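You operate a simulated robot arm through the tools that you are given. There is no shell and no other tool.

You run a simulated robot arm. Do the job below in one go: nothing can be reset, and whatever is moved stays where it is left.

TASK
Turn the half pallet round and tighten its slack black wing bolt.
Fine: free the plate lock, wind the red wheel till the plate has made half a turn, lock it again, then tighten the bolt.

It is judged by the outcome, as a careful person would: the job done as asked, and still so three seconds after it is handed in. It fails if anything else is knocked over, pushed out of place, dropped, spilled or broken.

THE ROBOT
A 7-joint arm with a two-finger parallel gripper, fixed in place. Base frame: the origin is on the floor under the middle of its stand, x ahead of it, y to its left, z up. Units: m, rad, N and s.
It reaches about 1.372 m from its shoulder. Its first joint turns from -2.601 to 2.601 rad. Payload 3.43 kg.
The tool frame sits at the grasp point between the pads (the TCP): z along the fingers, y along the line on which they close. The tips reach 0.03 m beyond it. Largest opening 0.094 m; finger width 0.028, thickness 0.01; the body of the gripper, 0.05 by 0.096 m, starts 0.055 m behind the TCP.
Orientation is that of the tool frame in the base frame, as a unit quaternion [w, x, y, z]. With the fingers straight down and closing along the base's y, the tool's x points along the base's -x, its y along +y and its z along -z.

THE INTERFACE
- The arm moves only by the tool nudge_tool. Its argument "steps" is a list of rows, each a list of 7 numbers: the shift along the base's x, y, z in m, then the turn, a rotation vector about the base's x, y, z in rad, then the opening, from 0 (shut) to 1 (fully open). In form: [[dx, dy, dz, ax, ay, az, fingers], ...]. A call has 1 to 20 rows; each row shifts and turns the commanded pose from where the row before left it. Rows are played at 5 a second. More than 0.05 m and 0.15 rad between two rows, or a gripper value outside its range, and nothing of the call is played. A pose out of reach is approached as far as the arm can. The call stops where the force on the tool passes 40 N (or 10 N more than at its start, if that is more) or the arm is blocked; 0.2 s more then pass. Each finger travels about 0.045 m/s and halts on what it meets, pressing with about 27 N; the grip force reading is that of the motor and also rises with nothing between the fingers. The clock runs only during rows and for 0.2 s after the last one: add rows that do not move to give the fingers time. The reply holds the time, the measured pose of the TCP, the force on the tool along the base axes, the opening and the grip force, in the units named above and with some noise, with the torque about the TCP (base axes, N m) and any sound that the robot's microphone picked up.
- Cameras (640 x 400 px; columns grow to the right, rows downward): "scene" is fixed at [0.2177, -0.4995, 1.3634]; the picture's right is [0.90, -0.44, 0.00], its down [-0.18, -0.36, -0.92] and it looks along [0.40, 0.82, -0.40] (base axes); focal length 353 px, centre (320, 200). "wrist" rides on the gripper at [0.076, 0.014, -0.102] in the tool frame; the picture's right is [-0.18, 0.98, 0.00], its down [-0.75, -0.14, -0.64] and it looks along [-0.63, -0.12, 0.77] (tool axes); focal length 243 px, centre (320, 200). There is no depth. A picture from a camera that has moved, and an enlarged one, comes with that camera's place and axes in the base frame and with its lens.
- grab_frame(camera): a new picture of that camera. The clock stands still meanwhile.
- inspect(camera, box): a new picture of the part [left, top, right, bottom] of that camera's present view, enlarged. The clock stands still meanwhile.
- finish_job(): hands the job in; it is judged then, once.

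Nothing tells you positions but the pictures and the camera data. Unless the task says otherwise, let go and move clear before handing in.

The tools are called as name(argument=value, ...) on one line, values as JSON. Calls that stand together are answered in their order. nudge_tool: Moves the arm, as the interface text tells. Its arguments: {"type":"object","properties":{"steps":{"type":"array","items":{"type":"array","items":{"type":"number"}}}},"required":["steps"]} The other tools are called the same way: grab_frame (camera) takes a picture; inspect (camera, box) takes an enlarged picture of a part of a camera's view; finish_job () hands the job in.

At the start:

```text
time: 0.0
ee_pos: [0.3758, 0.6303, 1.0358]
orientation: [0.0, 0.0, 1.0, 0.0]
wrist_force: [0.5, -0.4, -0.6]
torque: [-0.01, -0.03, 0.01]
grip_width: 0.0938
gripper_force: 0.1
```

scene: 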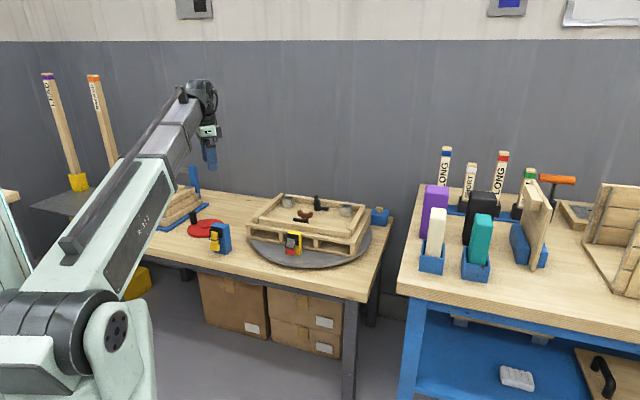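
wrist: 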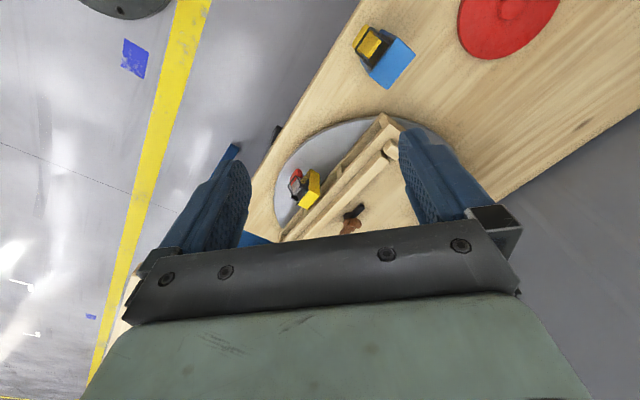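

I see a workbench with a half pallet on a grey turntable, a red wheel to its left, and a blue block with a yellow part, which may be the plate lock. I'll enlarge the views before moving anything.

inspect(camera="scene", box=[140, 160, 300, 260])

inspect(camera="scene", box=[240, 170, 400, 270])

inspect(camera="wrist", box=[240, 0, 560, 250])

```text
4.00 times, centred on (220, 210) of scene
camera zoom: at [0.2177, -0.4995, 1.3634], right [0.9, -0.44, 0.0], down [-0.18, -0.36, -0.92], along [0.4, 0.82, -0.4], focal length 1412 px, centre (720, 160)
```

zoom: 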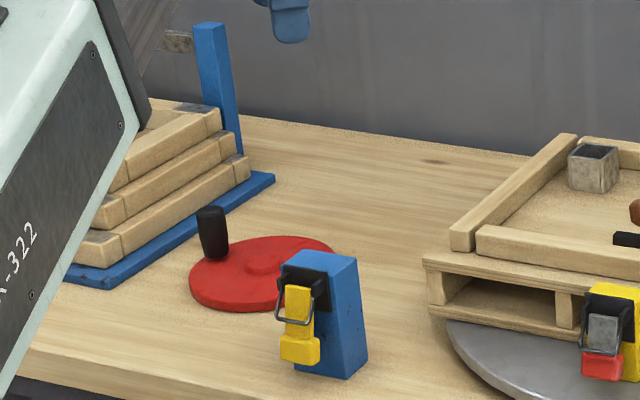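

```text
4.00 times, centred on (320, 220) of scene
camera zoom: at [0.2177, -0.4995, 1.3634], right [0.9, -0.44, 0.0], down [-0.18, -0.36, -0.92], along [0.4, 0.82, -0.4], focal length 1412 px, centre (320, 120)
```

zoom: 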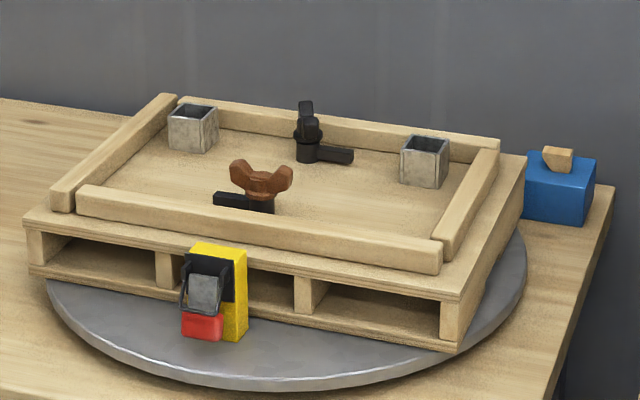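

```text
1.60 times, centred on (400, 125) of wrist
camera zoom: at [0.2997, 0.6456, 1.1381], right [0.18, 0.98, 0.0], down [0.75, -0.14, 0.64], along [0.63, -0.12, -0.77], focal length 388 px, centre (192, 320)
```

zoom: 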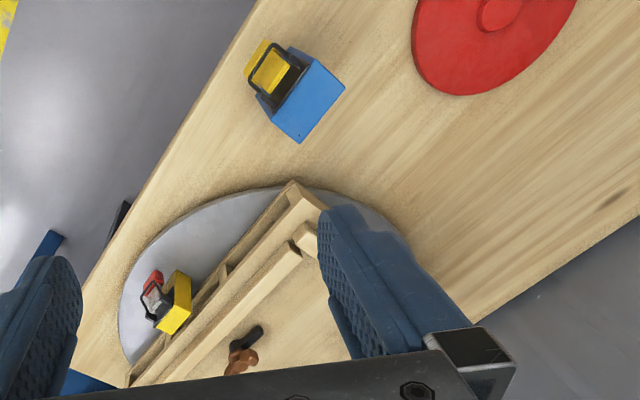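

The wing bolts (one brown, one black) stand on the pallet, and there is a latch on a blue block and another on the pallet's yellow block. I'm zooming in further on each to tell them apart.

inspect(camera="scene", box=[285, 190, 349, 230])

inspect(camera="scene", box=[190, 210, 254, 250])

inspect(camera="scene", box=[268, 222, 332, 262])

inspect(camera="scene", box=[348, 195, 412, 235])

```text
10.00 times, centred on (317, 210) of scene
camera zoom: at [0.2177, -0.4995, 1.3634], right [0.9, -0.44, 0.0], down [-0.18, -0.36, -0.92], along [0.4, 0.82, -0.4], focal length 3531 px, centre (350, 100)
```

zoom: 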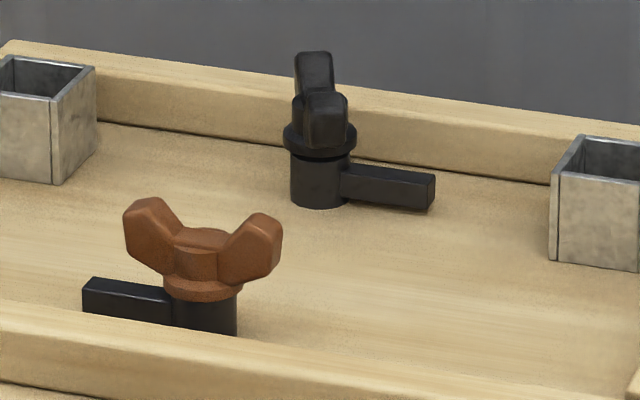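

```text
10.00 times, centred on (222, 230) of scene
camera zoom: at [0.2177, -0.4995, 1.3634], right [0.9, -0.44, 0.0], down [-0.18, -0.36, -0.92], along [0.4, 0.82, -0.4], focal length 3531 px, centre (1300, -100)
```

zoom: 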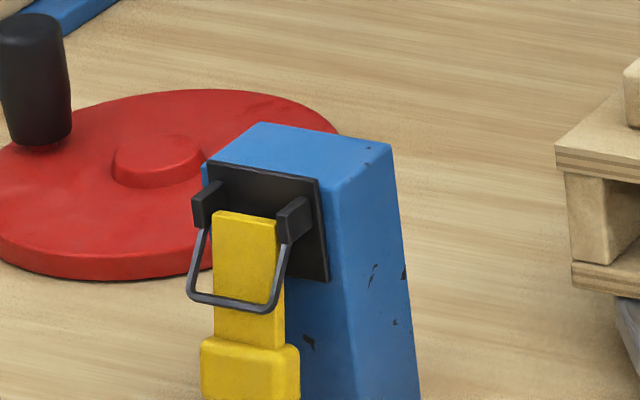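

```text
10.00 times, centred on (300, 242) of scene
camera zoom: at [0.2177, -0.4995, 1.3634], right [0.9, -0.44, 0.0], down [-0.18, -0.36, -0.92], along [0.4, 0.82, -0.4], focal length 3531 px, centre (520, -220)
```

zoom: 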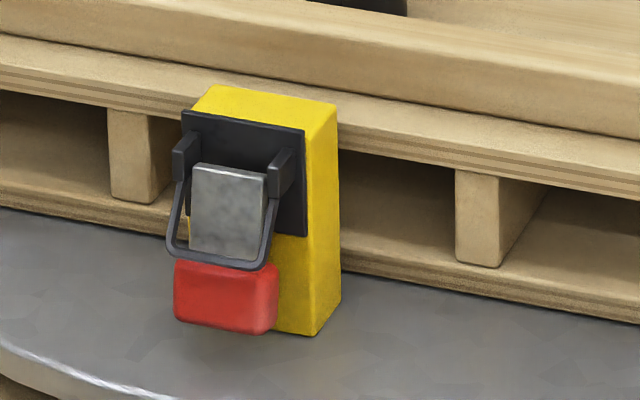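

```text
10.00 times, centred on (380, 215) of scene
camera zoom: at [0.2177, -0.4995, 1.3634], right [0.9, -0.44, 0.0], down [-0.18, -0.36, -0.92], along [0.4, 0.82, -0.4], focal length 3531 px, centre (-280, 50)
```

zoom: 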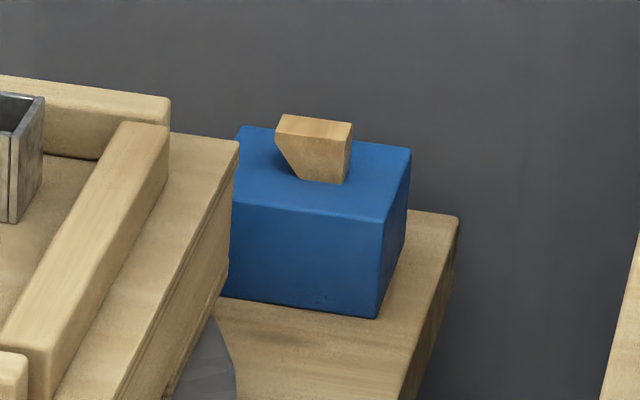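

The yellow-handled latch on the fixed blue post is probably the plate lock. The red-handled one rides on the plate and seems to clamp the pallet. I'll raise the arm over the plate for a clear wrist view.

nudge_tool(steps=[[0.037, -0.013, 0.019, 0, 0, 0, 1], [0.037, -0.013, 0.019, 0, 0, 0, 1], [0.037, -0.013, 0.019, 0, 0, 0, 1], [0.037, -0.013, 0.019, 0, 0, 0, 1], [0.037, -0.013, 0.019, 0, 0, 0, 1], [0.037, -0.013, 0.019, 0, 0, 0, 1]])

grab_frame(camera="wrist")

grab_frame(camera="scene")

```text
time: 1.4
ee_pos: [0.5972, 0.5549, 1.1494]
orientation: [0.0, 0.001, 1.0, 0.0]
wrist_force: [-0.5, 0.3, 0.6]
torque: [-0.01, -0.02, 0.02]
grip_width: 0.0938
gripper_force: 0.1
```

```text
taken
camera wrist: at [0.5214, 0.5701, 1.2521], right [0.18, 0.98, 0.0], down [0.75, -0.14, 0.64], along [0.63, -0.12, -0.77], focal length 243 px, centre (320, 200)
```

wrist: 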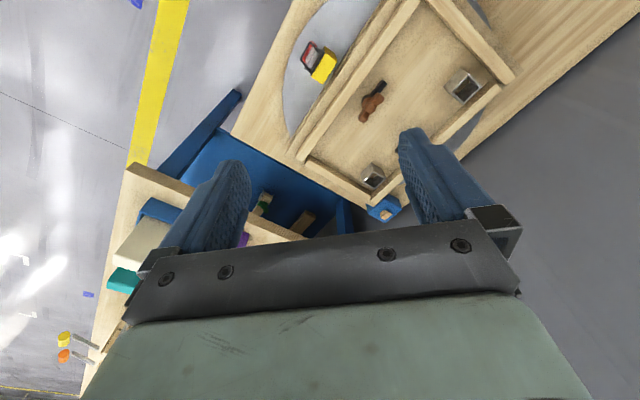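

```text
taken
```

scene: 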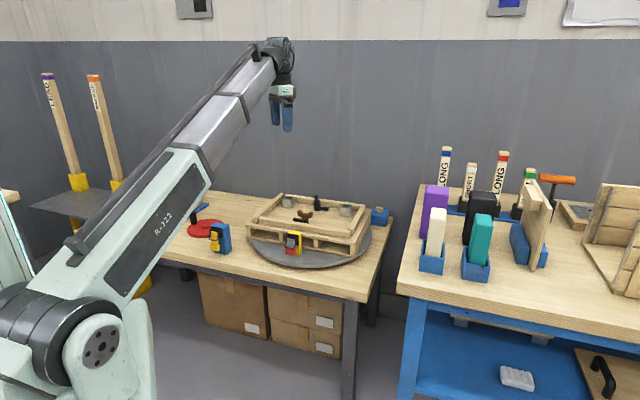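

The wrist view now shows the pallet, both metal tubes, the brown bolt and part of the plate. The black bolt is hidden behind a finger, so I'll zoom in and then look from above the other half of the bench.

inspect(camera="wrist", box=[260, 0, 520, 225])

nudge_tool(steps=[[-0.03, -0.035, 0.01, 0, 0.1, 0, 1], [-0.03, -0.035, 0.01, 0, 0.1, 0, 1], [-0.03, -0.035, 0.01, 0, 0.1, 0, 1], [-0.03, -0.035, 0.01, 0, 0.1, 0, 1], [0, 0, 0, 0, 0.1, 0, 1], [0, 0, 0, 0, 0.1, 0, 1]])

grab_frame(camera="wrist")

```text
1.78 times, centred on (390, 112) of wrist
camera zoom: at [0.5214, 0.5701, 1.2521], right [0.18, 0.98, 0.0], down [0.75, -0.14, 0.64], along [0.63, -0.12, -0.77], focal length 431 px, centre (196, 356)
```

zoom: 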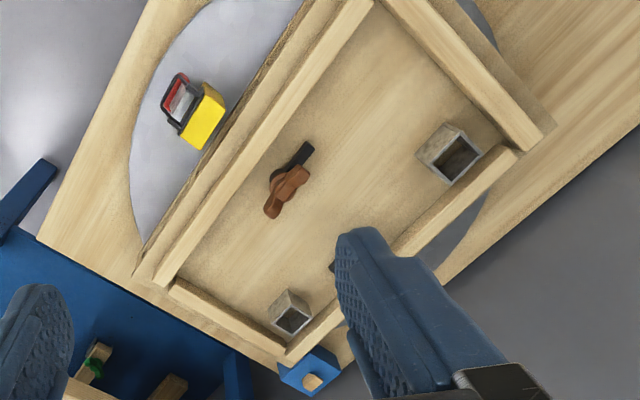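

```text
time: 2.8
ee_pos: [0.4923, 0.5177, 0.9571]
orientation: [-0.249, 0.017, 0.967, 0.055]
wrist_force: [-0.6, -0.4, -0.3]
torque: [0.0, -0.01, 0.02]
grip_width: 0.0939
gripper_force: 0.0
out of reach, approached as far as the arm can: row 1, 2, 3, 4, 5, 6
```

```text
taken
camera wrist: at [0.4756, 0.5212, 1.0851], right [0.22, 0.98, 0.01], down [0.96, -0.22, 0.18], along [0.18, -0.03, -0.98], focal length 243 px, centre (320, 200)
```

wrist: 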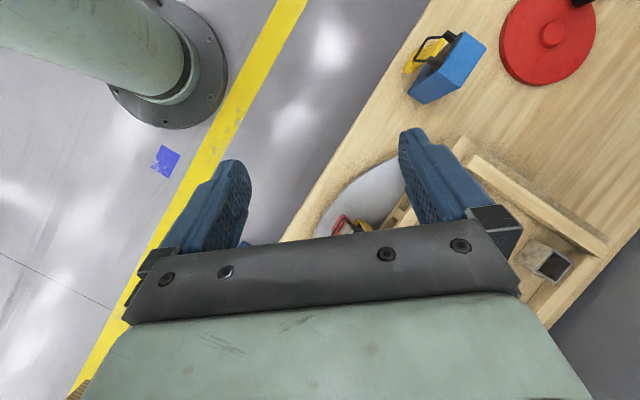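

Tilting the tool towards the robot put some rows out of reach, so the arm settled lower. I'll send a no-move row to see what pose it holds, then go back to fingers straight down.

nudge_tool(steps=[[0, 0, 0.0, 0, 0, 0, 1]])

```text
time: 3.2
ee_pos: [0.4931, 0.5169, 0.958]
orientation: [-0.248, 0.017, 0.967, 0.055]
wrist_force: [0.3, -0.6, -0.5]
torque: [-0.03, -0.03, 0.02]
grip_width: 0.0942
gripper_force: 0.0
```

The commanded pose follows the reached pose, which helps. I'll straighten the tool and look at the blue post and red wheel from closer in, staying well above them.

nudge_tool(steps=[[-0.027, 0.03, 0.01, -0.028, -0.1255, 0.0085, 1], [-0.027, 0.03, 0.01, -0.028, -0.1255, 0.0085, 1], [-0.027, 0.03, 0.0, -0.028, -0.1255, 0.0085, 1], [-0.027, 0.03, 0.0, -0.028, -0.1255, 0.0085, 1], [-0.027, 0.03, 0, 0, 0, 0, 1], [-0.027, 0.03, 0, 0, 0, 0, 1], [-0.027, 0.03, 0, 0, 0, 0, 1], [0, 0, 0, 0, 0, 0, 1]])

grab_frame(camera="wrist")

grab_frame(camera="scene")

```text
time: 5.0
ee_pos: [0.3049, 0.7242, 0.9825]
orientation: [-0.01, 0.001, 1.0, -0.015]
wrist_force: [-0.1, 0.2, 0.0]
torque: [0.03, -0.01, 0.02]
grip_width: 0.094
gripper_force: 0.1
```

```text
taken
camera wrist: at [0.2306, 0.7427, 1.0859], right [0.18, 0.98, -0.03], down [0.77, -0.12, 0.63], along [0.62, -0.14, -0.78], focal length 243 px, centre (320, 200)
```

wrist: 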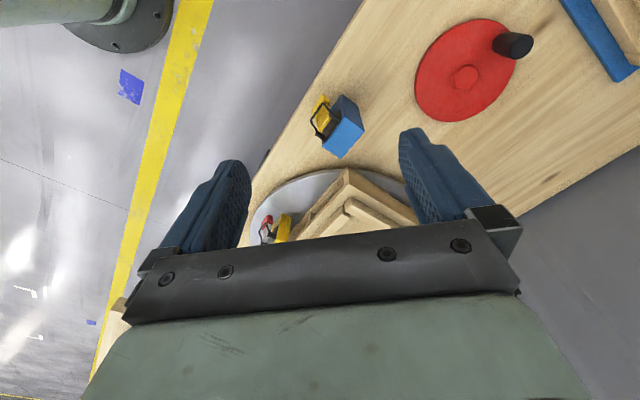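

```text
taken
```

scene: 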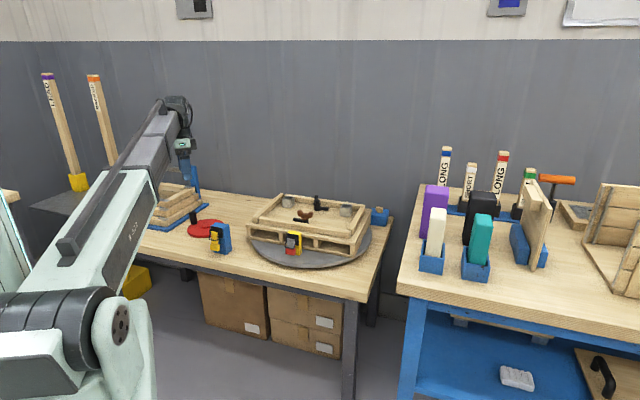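

The post, wheel and knob are now all visible in the wrist view. I'm zooming in to measure them.

inspect(camera="wrist", box=[280, 60, 440, 160])

inspect(camera="wrist", box=[390, 0, 550, 140])

```text
4.00 times, centred on (360, 110) of wrist
camera zoom: at [0.2306, 0.7427, 1.0859], right [0.18, 0.98, -0.03], down [0.77, -0.12, 0.63], along [0.62, -0.14, -0.78], focal length 970 px, centre (160, 560)
```

zoom: 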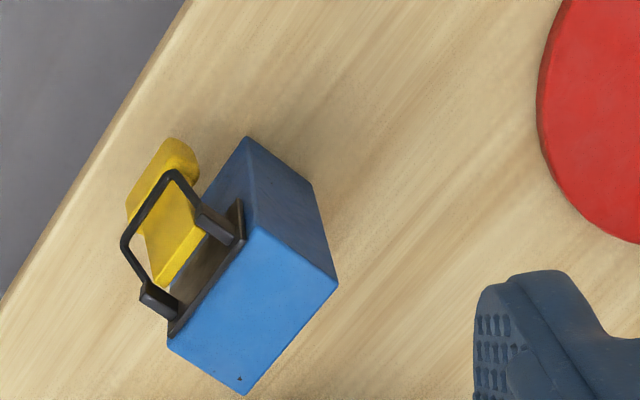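

```text
2.86 times, centred on (470, 70) of wrist
camera zoom: at [0.2306, 0.7427, 1.0859], right [0.18, 0.98, -0.03], down [0.77, -0.12, 0.63], along [0.62, -0.14, -0.78], focal length 693 px, centre (-109, 571)
```

zoom: 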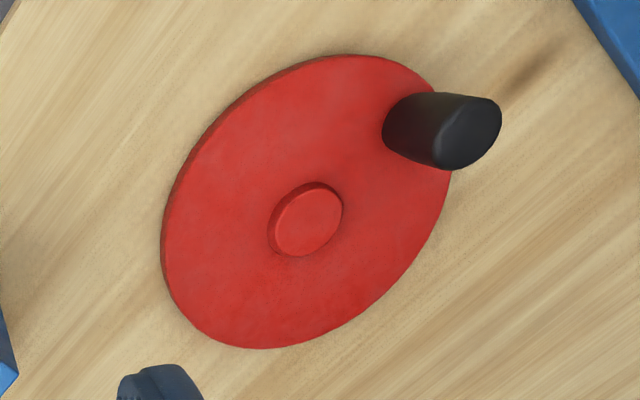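

The lock post's top is near (0.39, 0.74, 0.74), with its latch face towards the robot along (-0.7, -0.7). The wheel hub is near (0.37, 0.94) with its knob near (0.32, 0.99, 0.70), and the bench top is at about 0.61. I'll yaw 45° so the camera faces the latch squarely, and move in for a closer look.

nudge_tool(steps=[[-0.0025, -0.014, -0.027, 0.03, -0.02, 0.131, 1], [-0.0025, -0.014, -0.027, 0, 0, 0.131, 1], [-0.0025, -0.014, -0.027, 0, 0, 0.131, 1], [-0.0025, -0.014, -0.027, 0, 0, 0.131, 1], [-0.0025, -0.014, -0.027, 0, 0, 0.131, 1], [-0.0025, -0.014, -0.027, 0, 0, 0.131, 1], [0, 0, 0, 0, 0, 0, 1]])

grab_frame(camera="wrist")

grab_frame(camera="scene")

```text
time: 6.6
ee_pos: [0.2889, 0.6417, 0.8197]
orientation: [0.0, -0.383, 0.924, 0.001]
wrist_force: [-0.6, -0.3, -0.1]
torque: [-0.01, 0.04, 0.0]
grip_width: 0.0941
gripper_force: 0.1
```

```text
taken
camera wrist: at [0.2254, 0.5987, 0.9219], right [-0.57, 0.82, 0.0], down [0.63, 0.43, 0.64], along [0.53, 0.37, -0.77], focal length 243 px, centre (320, 200)
```

wrist: 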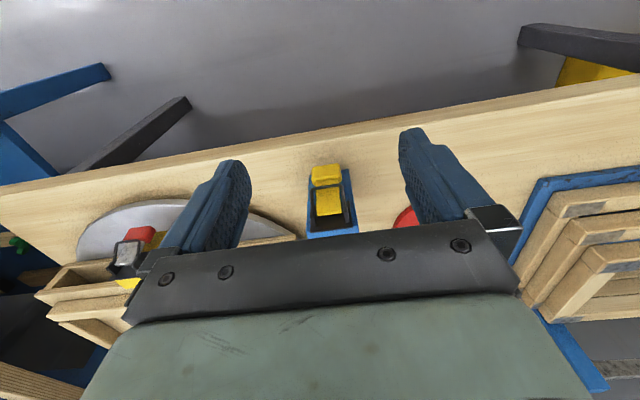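

```text
taken
```

scene: 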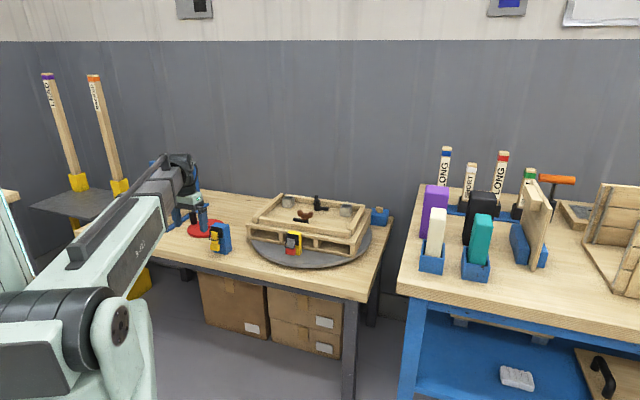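

The camera now faces the lock squarely, with the post showing between the fingers. I'm zooming in on the lever.

inspect(camera="wrist", box=[280, 145, 380, 240])

inspect(camera="wrist", box=[60, 170, 260, 320])

```text
4.21 times, centred on (330, 192) of wrist
camera zoom: at [0.2254, 0.5987, 0.9219], right [-0.57, 0.82, 0.0], down [0.63, 0.43, 0.64], along [0.53, 0.37, -0.77], focal length 1022 px, centre (278, 232)
```

zoom: 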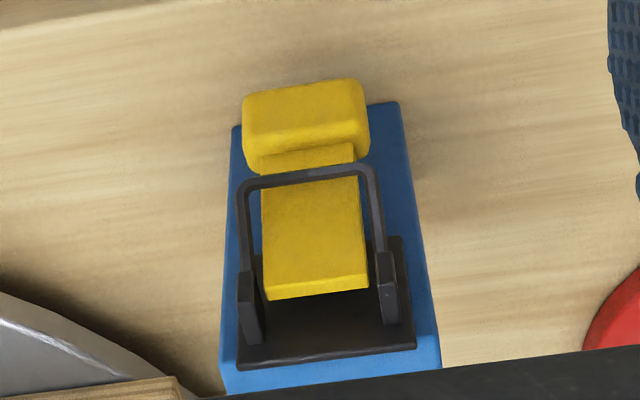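

```text
2.67 times, centred on (160, 245) of wrist
camera zoom: at [0.2254, 0.5987, 0.9219], right [-0.57, 0.82, 0.0], down [0.63, 0.43, 0.64], along [0.53, 0.37, -0.77], focal length 647 px, centre (747, 80)
```

zoom: 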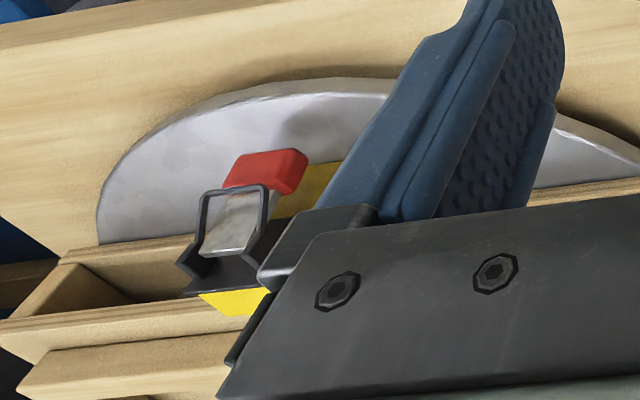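

The yellow lever hangs down the post face. Its wide grip block is near (0.36, 0.70, 0.66), and it hinges at the lugs just under the post top, with a wire bail in front. I'll tilt the fingers 45° forward so they can take the grip block from the side without touching the lugs.

nudge_tool(steps=[[-0.01, -0.01, 0, 0.0926, -0.0926, 0, 1], [-0.01, -0.01, 0, 0.0926, -0.0926, 0, 1], [-0.01, -0.01, 0, 0.0926, -0.0926, 0, 1], [0, 0, 0, 0.0926, -0.0926, 0, 1], [0, 0, 0, 0.0926, -0.0926, 0, 1], [0, 0, 0, 0.0926, -0.0926, 0, 1], [0, 0, 0, 0, 0, 0, 1]])

grab_frame(camera="wrist")

grab_frame(camera="scene")

```text
time: 8.2
ee_pos: [0.2578, 0.6097, 0.818]
orientation: [0.355, -0.354, 0.853, 0.148]
wrist_force: [0.1, 0.0, 0.1]
torque: [0.0, 0.0, 0.0]
grip_width: 0.094
gripper_force: 0.0
```

```text
taken
camera wrist: at [0.1585, 0.532, 0.8352], right [-0.6, 0.79, 0.13], down [0.15, -0.05, 0.99], along [0.78, 0.62, -0.09], focal length 243 px, centre (320, 200)
```

wrist: 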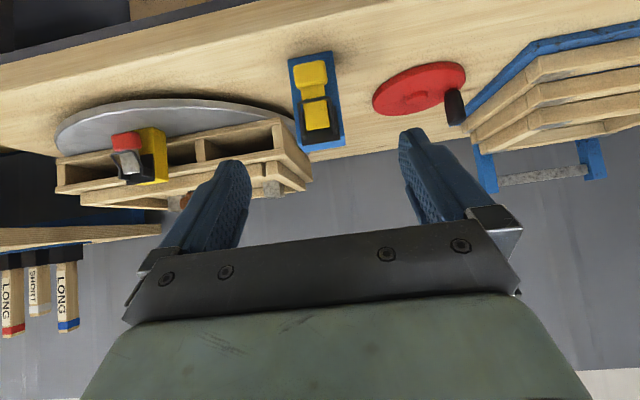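

```text
taken
```

scene: 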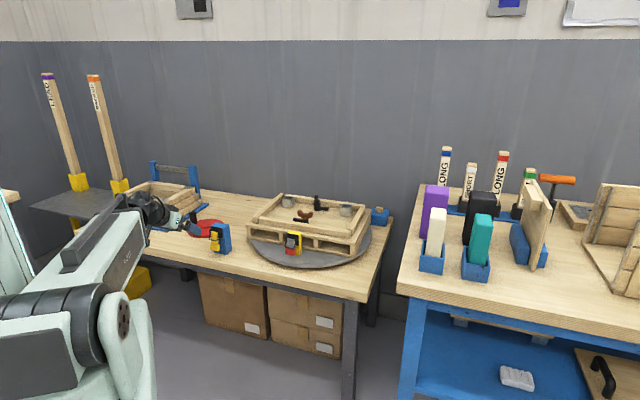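

The tilt worked, and the front view is clear (the image is upside down). I'm zooming in on the latch.

inspect(camera="wrist", box=[272, 40, 368, 160])

inspect(camera="wrist", box=[40, 80, 320, 230])

```text
3.33 times, centred on (320, 100) of wrist
camera zoom: at [0.1585, 0.532, 0.8352], right [-0.6, 0.79, 0.13], down [0.15, -0.05, 0.99], along [0.78, 0.62, -0.09], focal length 809 px, centre (320, 533)
```

zoom: 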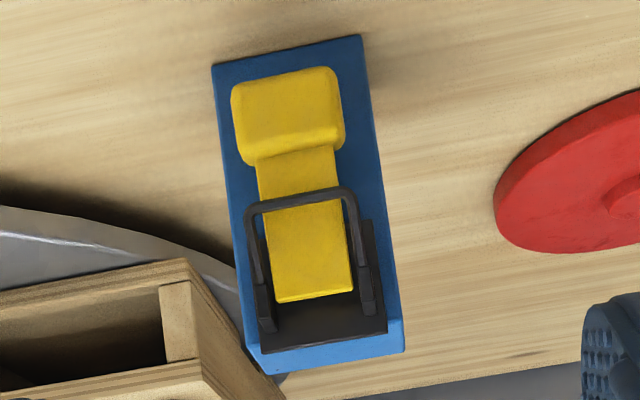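

```text
2.29 times, centred on (180, 155) of wrist
camera zoom: at [0.1585, 0.532, 0.8352], right [-0.6, 0.79, 0.13], down [0.15, -0.05, 0.99], along [0.78, 0.62, -0.09], focal length 555 px, centre (640, 303)
```

zoom: 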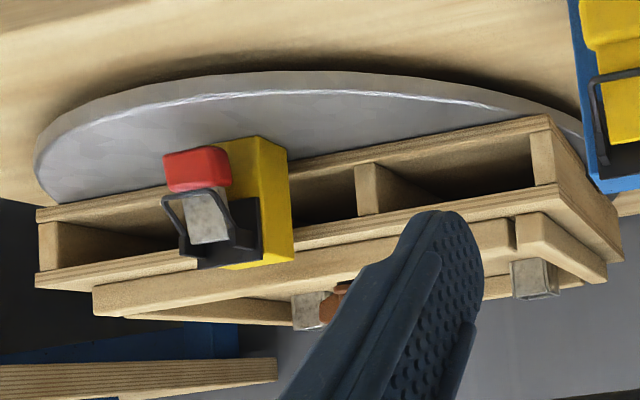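

The grip block's centre is about (0.366, 0.706, 0.663), and it is roughly 0.038 m wide. I'll go to a pre-grasp 0.08 m back along the finger direction and check the alignment.

nudge_tool(steps=[[0.018, 0.014, -0.029, 0, 0, 0, 1], [0.018, 0.014, -0.029, 0, 0, 0, 1], [0.018, 0.014, -0.029, 0, 0, 0, 1], [0, 0, 0, 0, 0, 0, 1]])

grab_frame(camera="wrist")

inspect(camera="scene", box=[140, 170, 268, 260])

```text
time: 9.2
ee_pos: [0.3121, 0.6522, 0.7305]
orientation: [0.355, -0.353, 0.853, 0.148]
wrist_force: [0.1, 0.4, 0.4]
torque: [-0.03, 0.0, -0.01]
grip_width: 0.0938
gripper_force: 0.1
```

```text
taken
camera wrist: at [0.2122, 0.5746, 0.7484], right [-0.6, 0.79, 0.13], down [0.15, -0.05, 0.99], along [0.78, 0.62, -0.09], focal length 243 px, centre (320, 200)
```

wrist: 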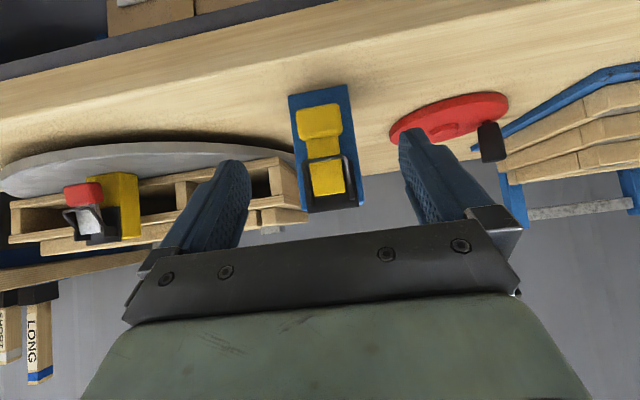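

```text
4.44 times, centred on (204, 215) of scene
camera zoom: at [0.2177, -0.4995, 1.3634], right [0.9, -0.44, 0.0], down [-0.18, -0.36, -0.92], along [0.4, 0.82, -0.4], focal length 1569 px, centre (836, 133)
```

zoom: 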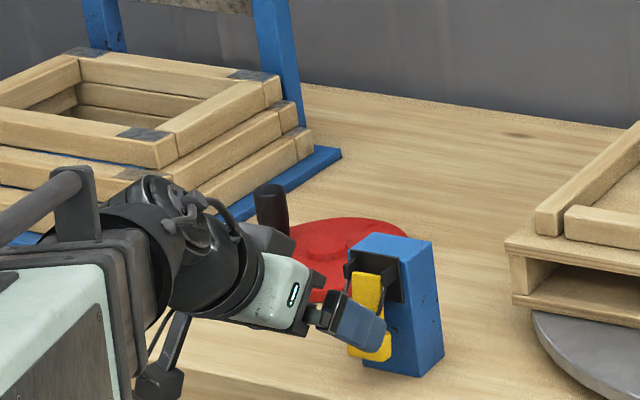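

The grip block is centred between the fingers. Moving in the last 0.08 m along the finger direction.

nudge_tool(steps=[[0.01, 0.01, -0.014, 0, 0, 0, 1], [0.01, 0.01, -0.014, 0, 0, 0, 1], [0.01, 0.01, -0.014, 0, 0, 0, 1], [0.01, 0.01, -0.014, 0, 0, 0, 1], [0, 0, 0, 0, 0, 0, 1]])

grab_frame(camera="wrist")

inspect(camera="scene", box=[180, 200, 260, 260])

```text
time: 10.4
ee_pos: [0.3515, 0.6949, 0.6751]
orientation: [0.355, -0.354, 0.853, 0.148]
wrist_force: [0.8, 0.8, -0.5]
torque: [-0.02, 0.04, 0.03]
grip_width: 0.0939
gripper_force: 0.0
```

```text
taken
camera wrist: at [0.2529, 0.6168, 0.6938], right [-0.6, 0.79, 0.13], down [0.15, -0.05, 0.99], along [0.78, 0.62, -0.09], focal length 243 px, centre (320, 200)
```

wrist: 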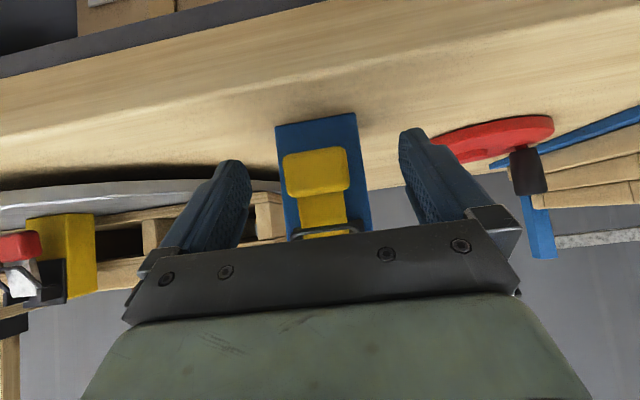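

```text
6.67 times, centred on (220, 230) of scene
camera zoom: at [0.2177, -0.4995, 1.3634], right [0.9, -0.44, 0.0], down [-0.18, -0.36, -0.92], along [0.4, 0.82, -0.4], focal length 2354 px, centre (987, 0)
```

zoom: 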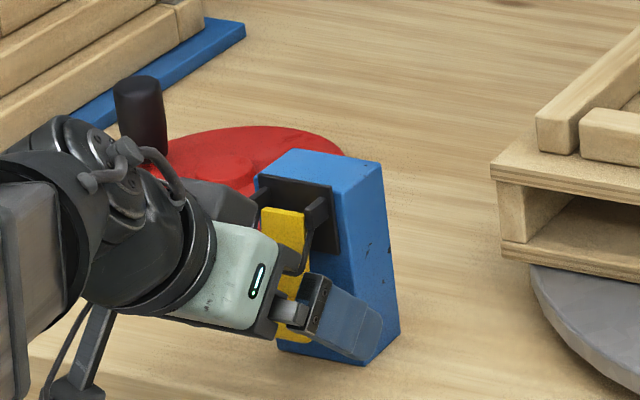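

The grip block sits between the pads near the tips. I'll go 5 mm deeper and close on it gently.

nudge_tool(steps=[[0.0025, 0.0025, -0.0035, 0, 0, 0, 1], [0, 0, 0, 0, 0, 0, 0.6], [0, 0, 0, 0, 0, 0, 0.45], [0, 0, 0, 0, 0, 0, 0.3], [0, 0, 0, 0, 0, 0, 0.2], [0, 0, 0, 0, 0, 0, 0.2], [0, 0, 0, 0, 0, 0, 0.2]])

grab_frame(camera="wrist")

inspect(camera="scene", box=[180, 200, 260, 260])

```text
time: 12.1
ee_pos: [0.3559, 0.6967, 0.6716]
orientation: [0.355, -0.352, 0.854, 0.143]
wrist_force: [6.9, -2.7, 1.7]
torque: [0.0, 0.16, -0.13]
grip_width: 0.0419
gripper_force: 44.4
stopped in row 7: the force on the tool passed its limit at 41 N (the readings are from after the stop); the commanded pose is now the measured one
```

```text
taken
camera wrist: at [0.2566, 0.6181, 0.6896], right [-0.6, 0.79, 0.13], down [0.15, -0.04, 0.99], along [0.78, 0.61, -0.1], focal length 243 px, centre (320, 200)
```

wrist: 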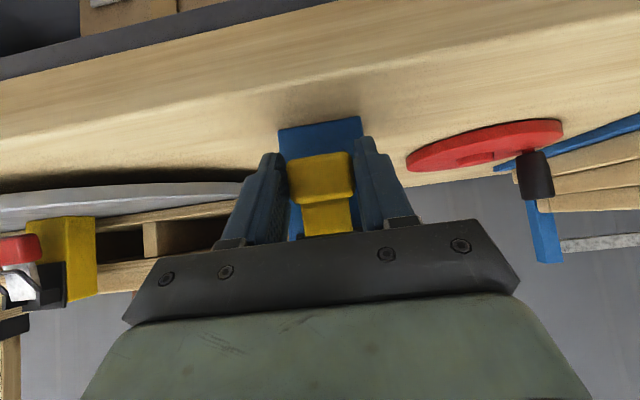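

```text
6.67 times, centred on (220, 230) of scene
camera zoom: at [0.2177, -0.4995, 1.3634], right [0.9, -0.44, 0.0], down [-0.18, -0.36, -0.92], along [0.4, 0.82, -0.4], focal length 2354 px, centre (987, 0)
```

zoom: 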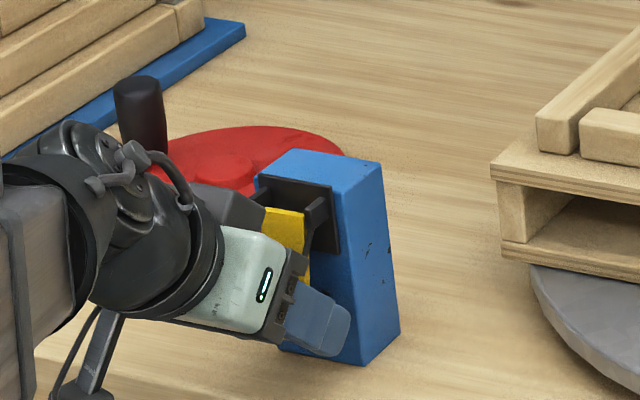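

The gripper now holds the grip block, reading 42 mm, and the force limit stopped it because it was slightly off-centre. Next I'll start swinging the lever outward and up around its hinge in small steps, watching the force.

nudge_tool(steps=[[-0.00615, -0.00615, 0.0024, 0, 0, 0, 0.2], [-0.0058, -0.0058, 0.0037, 0, 0, 0, 0.2]])

inspect(camera="scene", box=[180, 200, 260, 260])

grab_frame(camera="wrist")

```text
time: 12.7
ee_pos: [0.3443, 0.6844, 0.6763]
orientation: [0.354, -0.352, 0.855, 0.143]
wrist_force: [16.7, -6.0, -5.3]
torque: [-0.13, 0.69, 0.05]
grip_width: 0.0379
gripper_force: 31.7
```

```text
6.67 times, centred on (220, 230) of scene
camera zoom: at [0.2177, -0.4995, 1.3634], right [0.9, -0.44, 0.0], down [-0.18, -0.36, -0.92], along [0.4, 0.82, -0.4], focal length 2354 px, centre (987, 0)
```

zoom: 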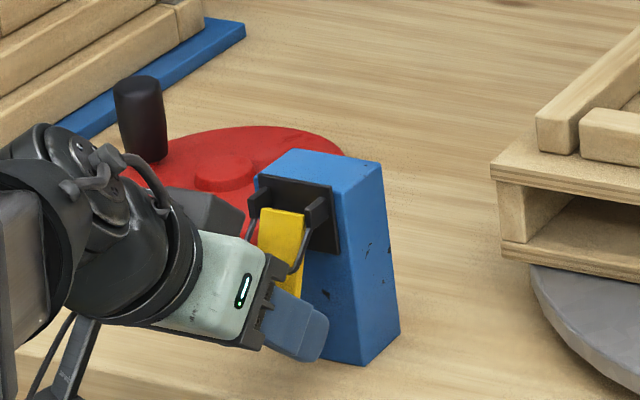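

```text
taken
camera wrist: at [0.2444, 0.6062, 0.6958], right [-0.6, 0.79, 0.13], down [0.15, -0.04, 0.99], along [0.79, 0.61, -0.1], focal length 243 px, centre (320, 200)
```

wrist: 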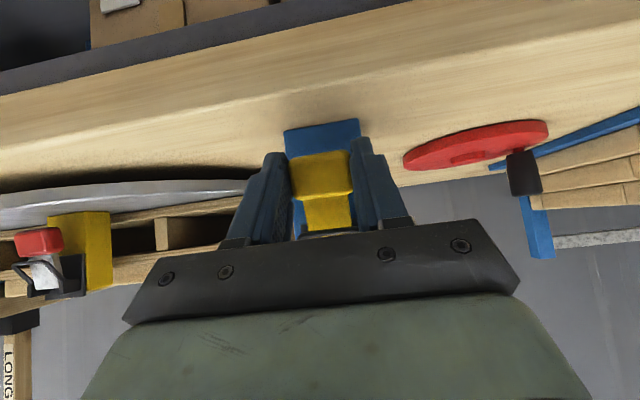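

The lever is following the gripper out. Part of the force is sideways, from being slightly off-centre, so I'll shift to relieve that and carry on along the arc.

nudge_tool(steps=[[-0.0038, -0.0068, 0.0049, 0, 0, 0, 0.2], [-0.0037, -0.0057, 0.006, 0, 0, 0, 0.2], [-0.0041, -0.0041, 0.0069, 0, 0, 0, 0.2]])

inspect(camera="scene", box=[180, 200, 260, 260])

grab_frame(camera="wrist")

```text
time: 13.5
ee_pos: [0.3312, 0.6702, 0.6921]
orientation: [0.354, -0.353, 0.854, 0.145]
wrist_force: [-4.3, 14.9, -17.6]
torque: [-0.66, 1.08, 0.28]
grip_width: 0.0378
gripper_force: 45.1
```

```text
6.67 times, centred on (220, 230) of scene
camera zoom: at [0.2177, -0.4995, 1.3634], right [0.9, -0.44, 0.0], down [-0.18, -0.36, -0.92], along [0.4, 0.82, -0.4], focal length 2354 px, centre (987, 0)
```

zoom: 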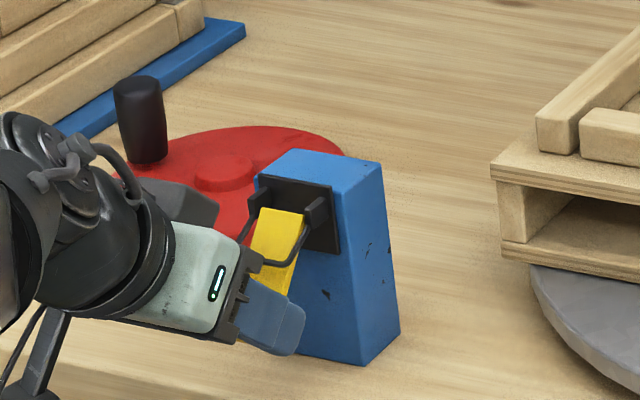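

```text
taken
camera wrist: at [0.2309, 0.5917, 0.7115], right [-0.6, 0.79, 0.13], down [0.16, -0.04, 0.99], along [0.78, 0.61, -0.1], focal length 243 px, centre (320, 200)
```

wrist: 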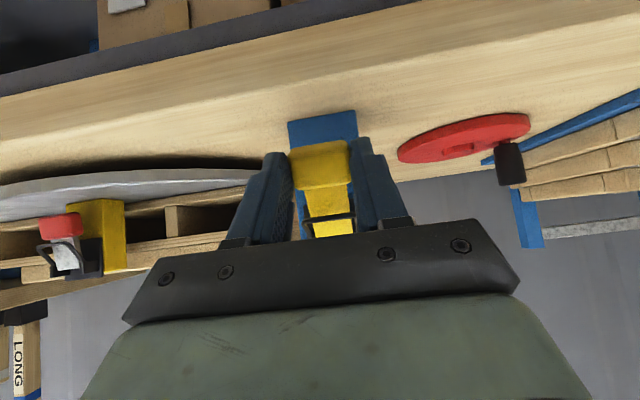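

The lever has swung out about 40°, and the tool now feels a twisting load. I'll let the tool rotate along with it for the next part of the arc.

nudge_tool(steps=[[-0.0035, -0.0015, 0.0085, -0.0707, 0.0707, 0, 0.2], [-0.0018, -0.0014, 0.0092, -0.0707, 0.0707, 0, 0.2], [-0.0007, -0.0007, 0.0096, -0.0707, 0.0707, 0, 0.2]])

inspect(camera="scene", box=[180, 200, 260, 260])

grab_frame(camera="wrist")

```text
time: 14.3
ee_pos: [0.3257, 0.6648, 0.7212]
orientation: [0.22, -0.372, 0.897, 0.09]
wrist_force: [-25.6, -1.1, -21.6]
torque: [-0.8, 1.18, 0.2]
grip_width: 0.0376
gripper_force: 45.2
```

```text
6.67 times, centred on (220, 230) of scene
camera zoom: at [0.2177, -0.4995, 1.3634], right [0.9, -0.44, 0.0], down [-0.18, -0.36, -0.92], along [0.4, 0.82, -0.4], focal length 2354 px, centre (987, 0)
```

zoom: 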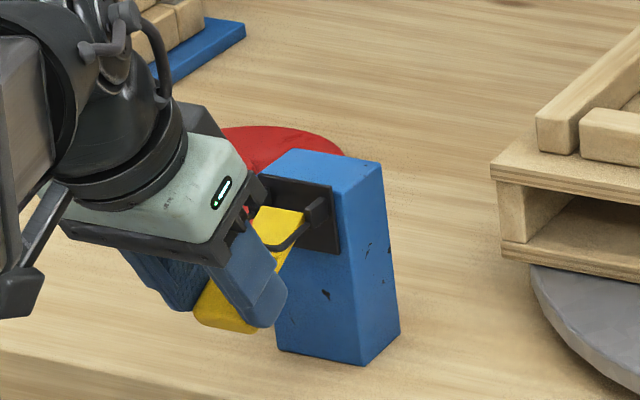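

```text
taken
camera wrist: at [0.233, 0.5943, 0.7768], right [-0.58, 0.81, 0.08], down [0.36, 0.16, 0.92], along [0.73, 0.56, -0.39], focal length 243 px, centre (320, 200)
```

wrist: 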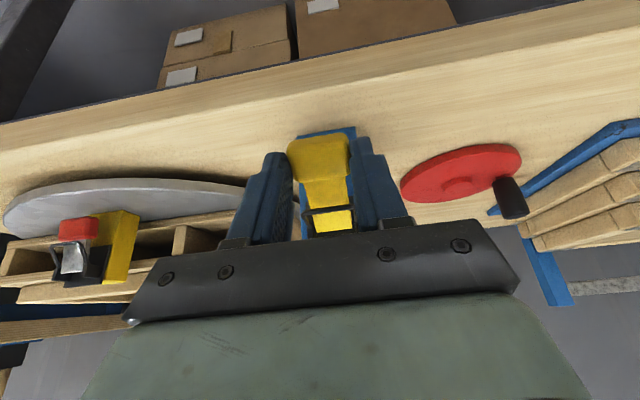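

The lever is at about 70°, with sideways and outward loads from small misalignment. I'll correct for those and keep turning up past horizontal.

nudge_tool(steps=[[-0.0033, -0.0001, 0.0094, -0.0707, 0.0707, 0, 0.2], [0.0004, 0.0004, 0.0096, -0.0707, 0.0707, 0, 0.2], [0.0015, 0.0015, 0.0095, -0.0707, 0.0707, 0, 0.2]])

inspect(camera="scene", box=[172, 190, 268, 250])

grab_frame(camera="wrist")

```text
time: 15.1
ee_pos: [0.3266, 0.6664, 0.75]
orientation: [0.088, -0.381, 0.92, 0.032]
wrist_force: [4.9, -5.4, -19.4]
torque: [-1.0, 0.8, -0.07]
grip_width: 0.0378
gripper_force: 44.6
```

```text
6.67 times, centred on (220, 220) of scene
camera zoom: at [0.2177, -0.4995, 1.3634], right [0.9, -0.44, 0.0], down [-0.18, -0.36, -0.92], along [0.4, 0.82, -0.4], focal length 2354 px, centre (987, 67)
```

zoom: 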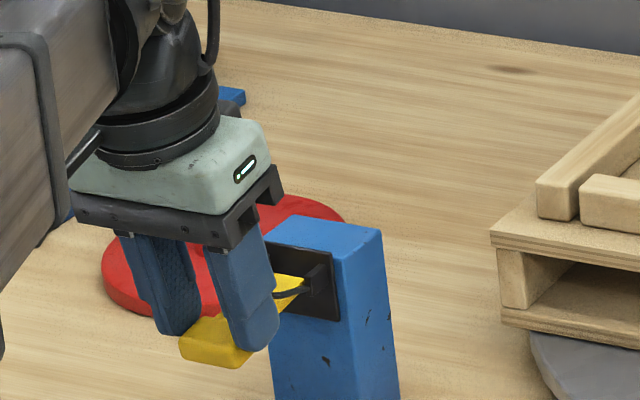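

```text
taken
camera wrist: at [0.2499, 0.6118, 0.836], right [-0.57, 0.82, 0.03], down [0.54, 0.34, 0.77], along [0.63, 0.45, -0.64], focal length 243 px, centre (320, 200)
```

wrist: 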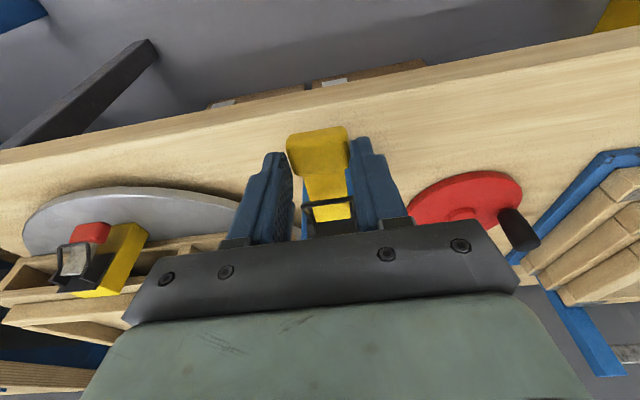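

The lever is about horizontal and still needs a steady upward force. I'm carrying on past horizontal.

nudge_tool(steps=[[0.0016, 0.0016, 0.0097, -0.0424, 0.0424, 0, 0.2], [0.0026, 0.0026, 0.0094, -0.0424, 0.0424, 0, 0.2], [0.0035, 0.0035, 0.009, -0.0424, 0.0424, 0, 0.2]])

inspect(camera="scene", box=[172, 190, 268, 250])

grab_frame(camera="wrist")

```text
time: 15.9
ee_pos: [0.3345, 0.675, 0.7791]
orientation: [0.004, -0.383, 0.924, -0.001]
wrist_force: [-0.3, 0.6, -0.5]
torque: [0.01, -0.04, 0.01]
grip_width: 0.019
gripper_force: 0.1
```

```text
6.67 times, centred on (220, 220) of scene
camera zoom: at [0.2177, -0.4995, 1.3634], right [0.9, -0.44, 0.0], down [-0.18, -0.36, -0.92], along [0.4, 0.82, -0.4], focal length 2354 px, centre (987, 67)
```

zoom: 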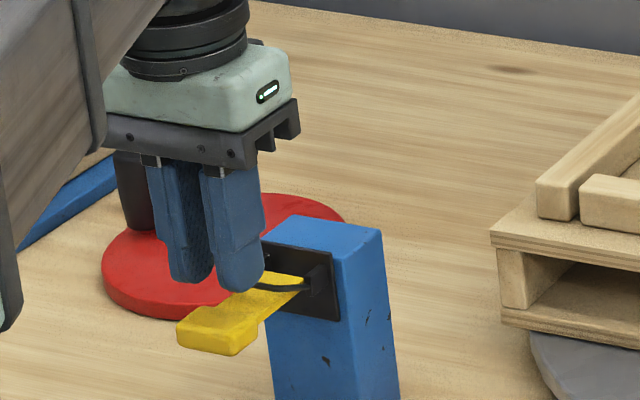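

```text
taken
camera wrist: at [0.269, 0.6312, 0.8815], right [-0.57, 0.82, 0.0], down [0.63, 0.43, 0.65], along [0.54, 0.36, -0.76], focal length 243 px, centre (320, 200)
```

wrist: 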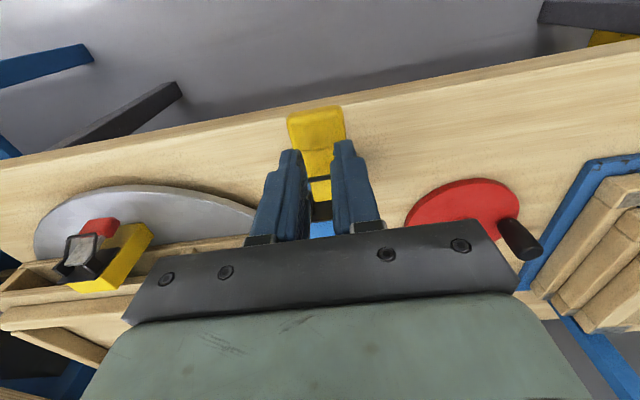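

The fingers slipped off the lever, and it has stayed up at about horizontal by itself. I'm checking its angle up close.

inspect(camera="wrist", box=[260, 90, 380, 245])

inspect(camera="scene", box=[190, 210, 254, 250])

```text
2.58 times, centred on (320, 168) of wrist
camera zoom: at [0.269, 0.6312, 0.8815], right [-0.57, 0.82, 0.0], down [0.63, 0.43, 0.65], along [0.54, 0.36, -0.76], focal length 626 px, centre (320, 284)
```

zoom: 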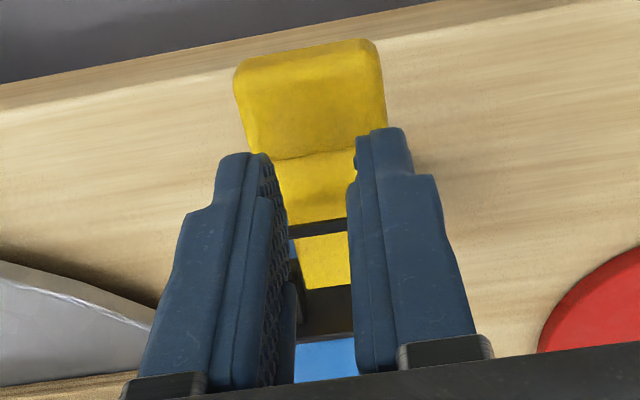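

```text
10.00 times, centred on (222, 230) of scene
camera zoom: at [0.2177, -0.4995, 1.3634], right [0.9, -0.44, 0.0], down [-0.18, -0.36, -0.92], along [0.4, 0.82, -0.4], focal length 3531 px, centre (1300, -100)
```

zoom: 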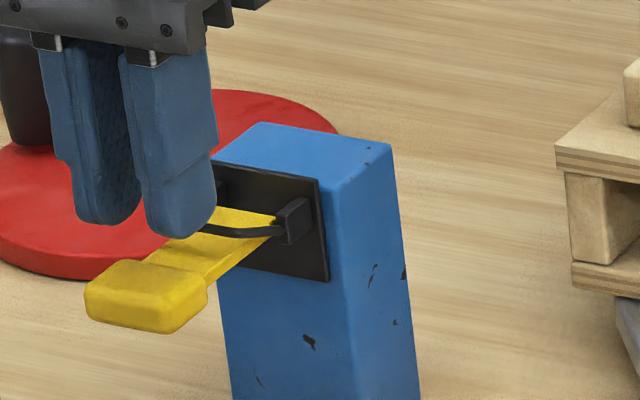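

The lever sits square to the post, about 90° up, which should be the freed position. Turning the wheel will confirm it. I'm rising clear and crossing to the knob near (0.322, 0.987).

nudge_tool(steps=[[0, 0, 0.04, 0, 0, 0, 0.3], [0, 0, 0.04, 0, 0, 0, 0.5], [-0.002, 0.045, 0, 0, 0, 0, 0.8], [-0.002, 0.045, 0, 0, 0, 0, 1], [-0.002, 0.045, 0, 0, 0, 0, 1], [-0.002, 0.045, 0, 0, 0, 0, 1], [-0.002, 0.045, 0, 0, 0, 0, 1], [-0.002, 0.045, 0, 0, 0, 0, 1], [-0.0015, 0.042, 0, 0, 0, 0, 1], [0, 0, 0, 0, 0, 0, 1]])

grab_frame(camera="wrist")

grab_frame(camera="scene")

```text
time: 18.1
ee_pos: [0.319, 0.9843, 0.8606]
orientation: [0.004, -0.383, 0.924, 0.0]
wrist_force: [0.3, 0.1, 0.4]
torque: [0.01, 0.01, 0.01]
grip_width: 0.0937
gripper_force: 0.1
```

```text
taken
camera wrist: at [0.2542, 0.9416, 0.9623], right [-0.57, 0.82, 0.0], down [0.63, 0.43, 0.65], along [0.54, 0.36, -0.76], focal length 243 px, centre (320, 200)
```

wrist: 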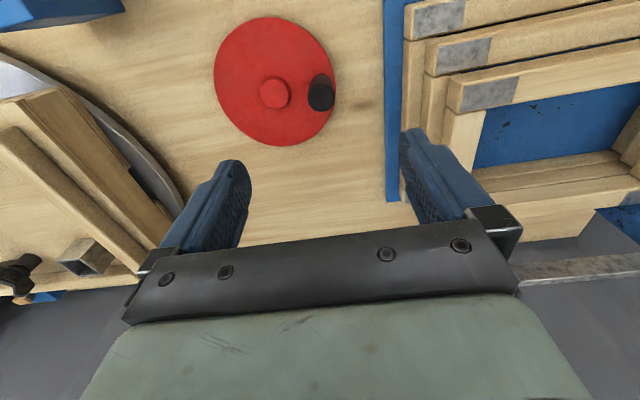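

```text
taken
```

scene: 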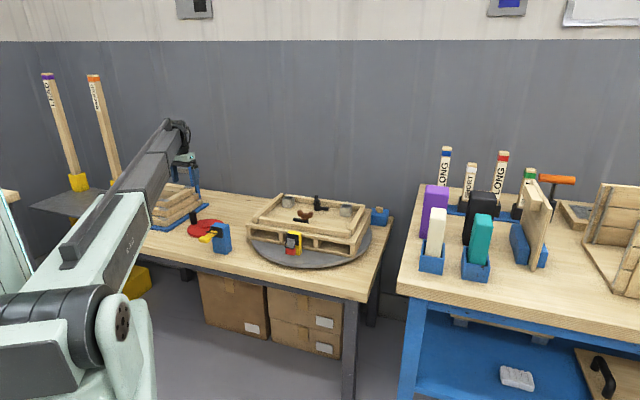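

The knob is just below and slightly ahead of the gripper, at about (0.321, 0.988), with the hub near (0.366, 0.947). I'll come down over the knob with the fingers part open.

nudge_tool(steps=[[0.001, 0.001, -0.04, 0, 0, 0, 0.65], [0.0005, 0.001, -0.04, 0, 0, 0, 0.65], [0.0005, 0.001, -0.035, 0, 0, 0, 0.65], [0, 0.0007, -0.03, 0, 0, 0, 0.65], [0, 0, 0, 0, 0, 0, 0.65]])

grab_frame(camera="wrist")

inspect(camera="scene", box=[156, 190, 252, 250])

```text
time: 19.3
ee_pos: [0.3184, 0.9889, 0.7144]
orientation: [0.003, -0.383, 0.924, 0.0]
wrist_force: [0.9, 0.5, 0.1]
torque: [0.01, -0.02, -0.01]
grip_width: 0.0613
gripper_force: 0.1
```

```text
taken
camera wrist: at [0.2542, 0.947, 0.8158], right [-0.57, 0.82, 0.0], down [0.63, 0.43, 0.65], along [0.54, 0.36, -0.76], focal length 243 px, centre (320, 200)
```

wrist: 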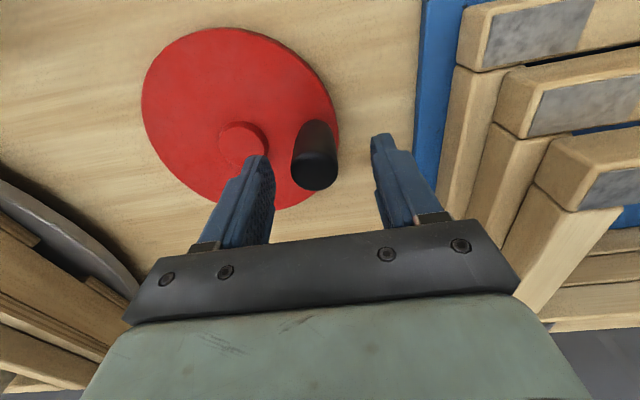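

```text
6.67 times, centred on (204, 220) of scene
camera zoom: at [0.2177, -0.4995, 1.3634], right [0.9, -0.44, 0.0], down [-0.18, -0.36, -0.92], along [0.4, 0.82, -0.4], focal length 2354 px, centre (1093, 67)
```

zoom: 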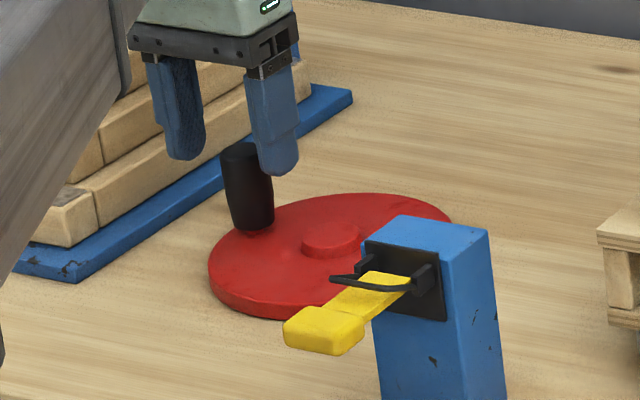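

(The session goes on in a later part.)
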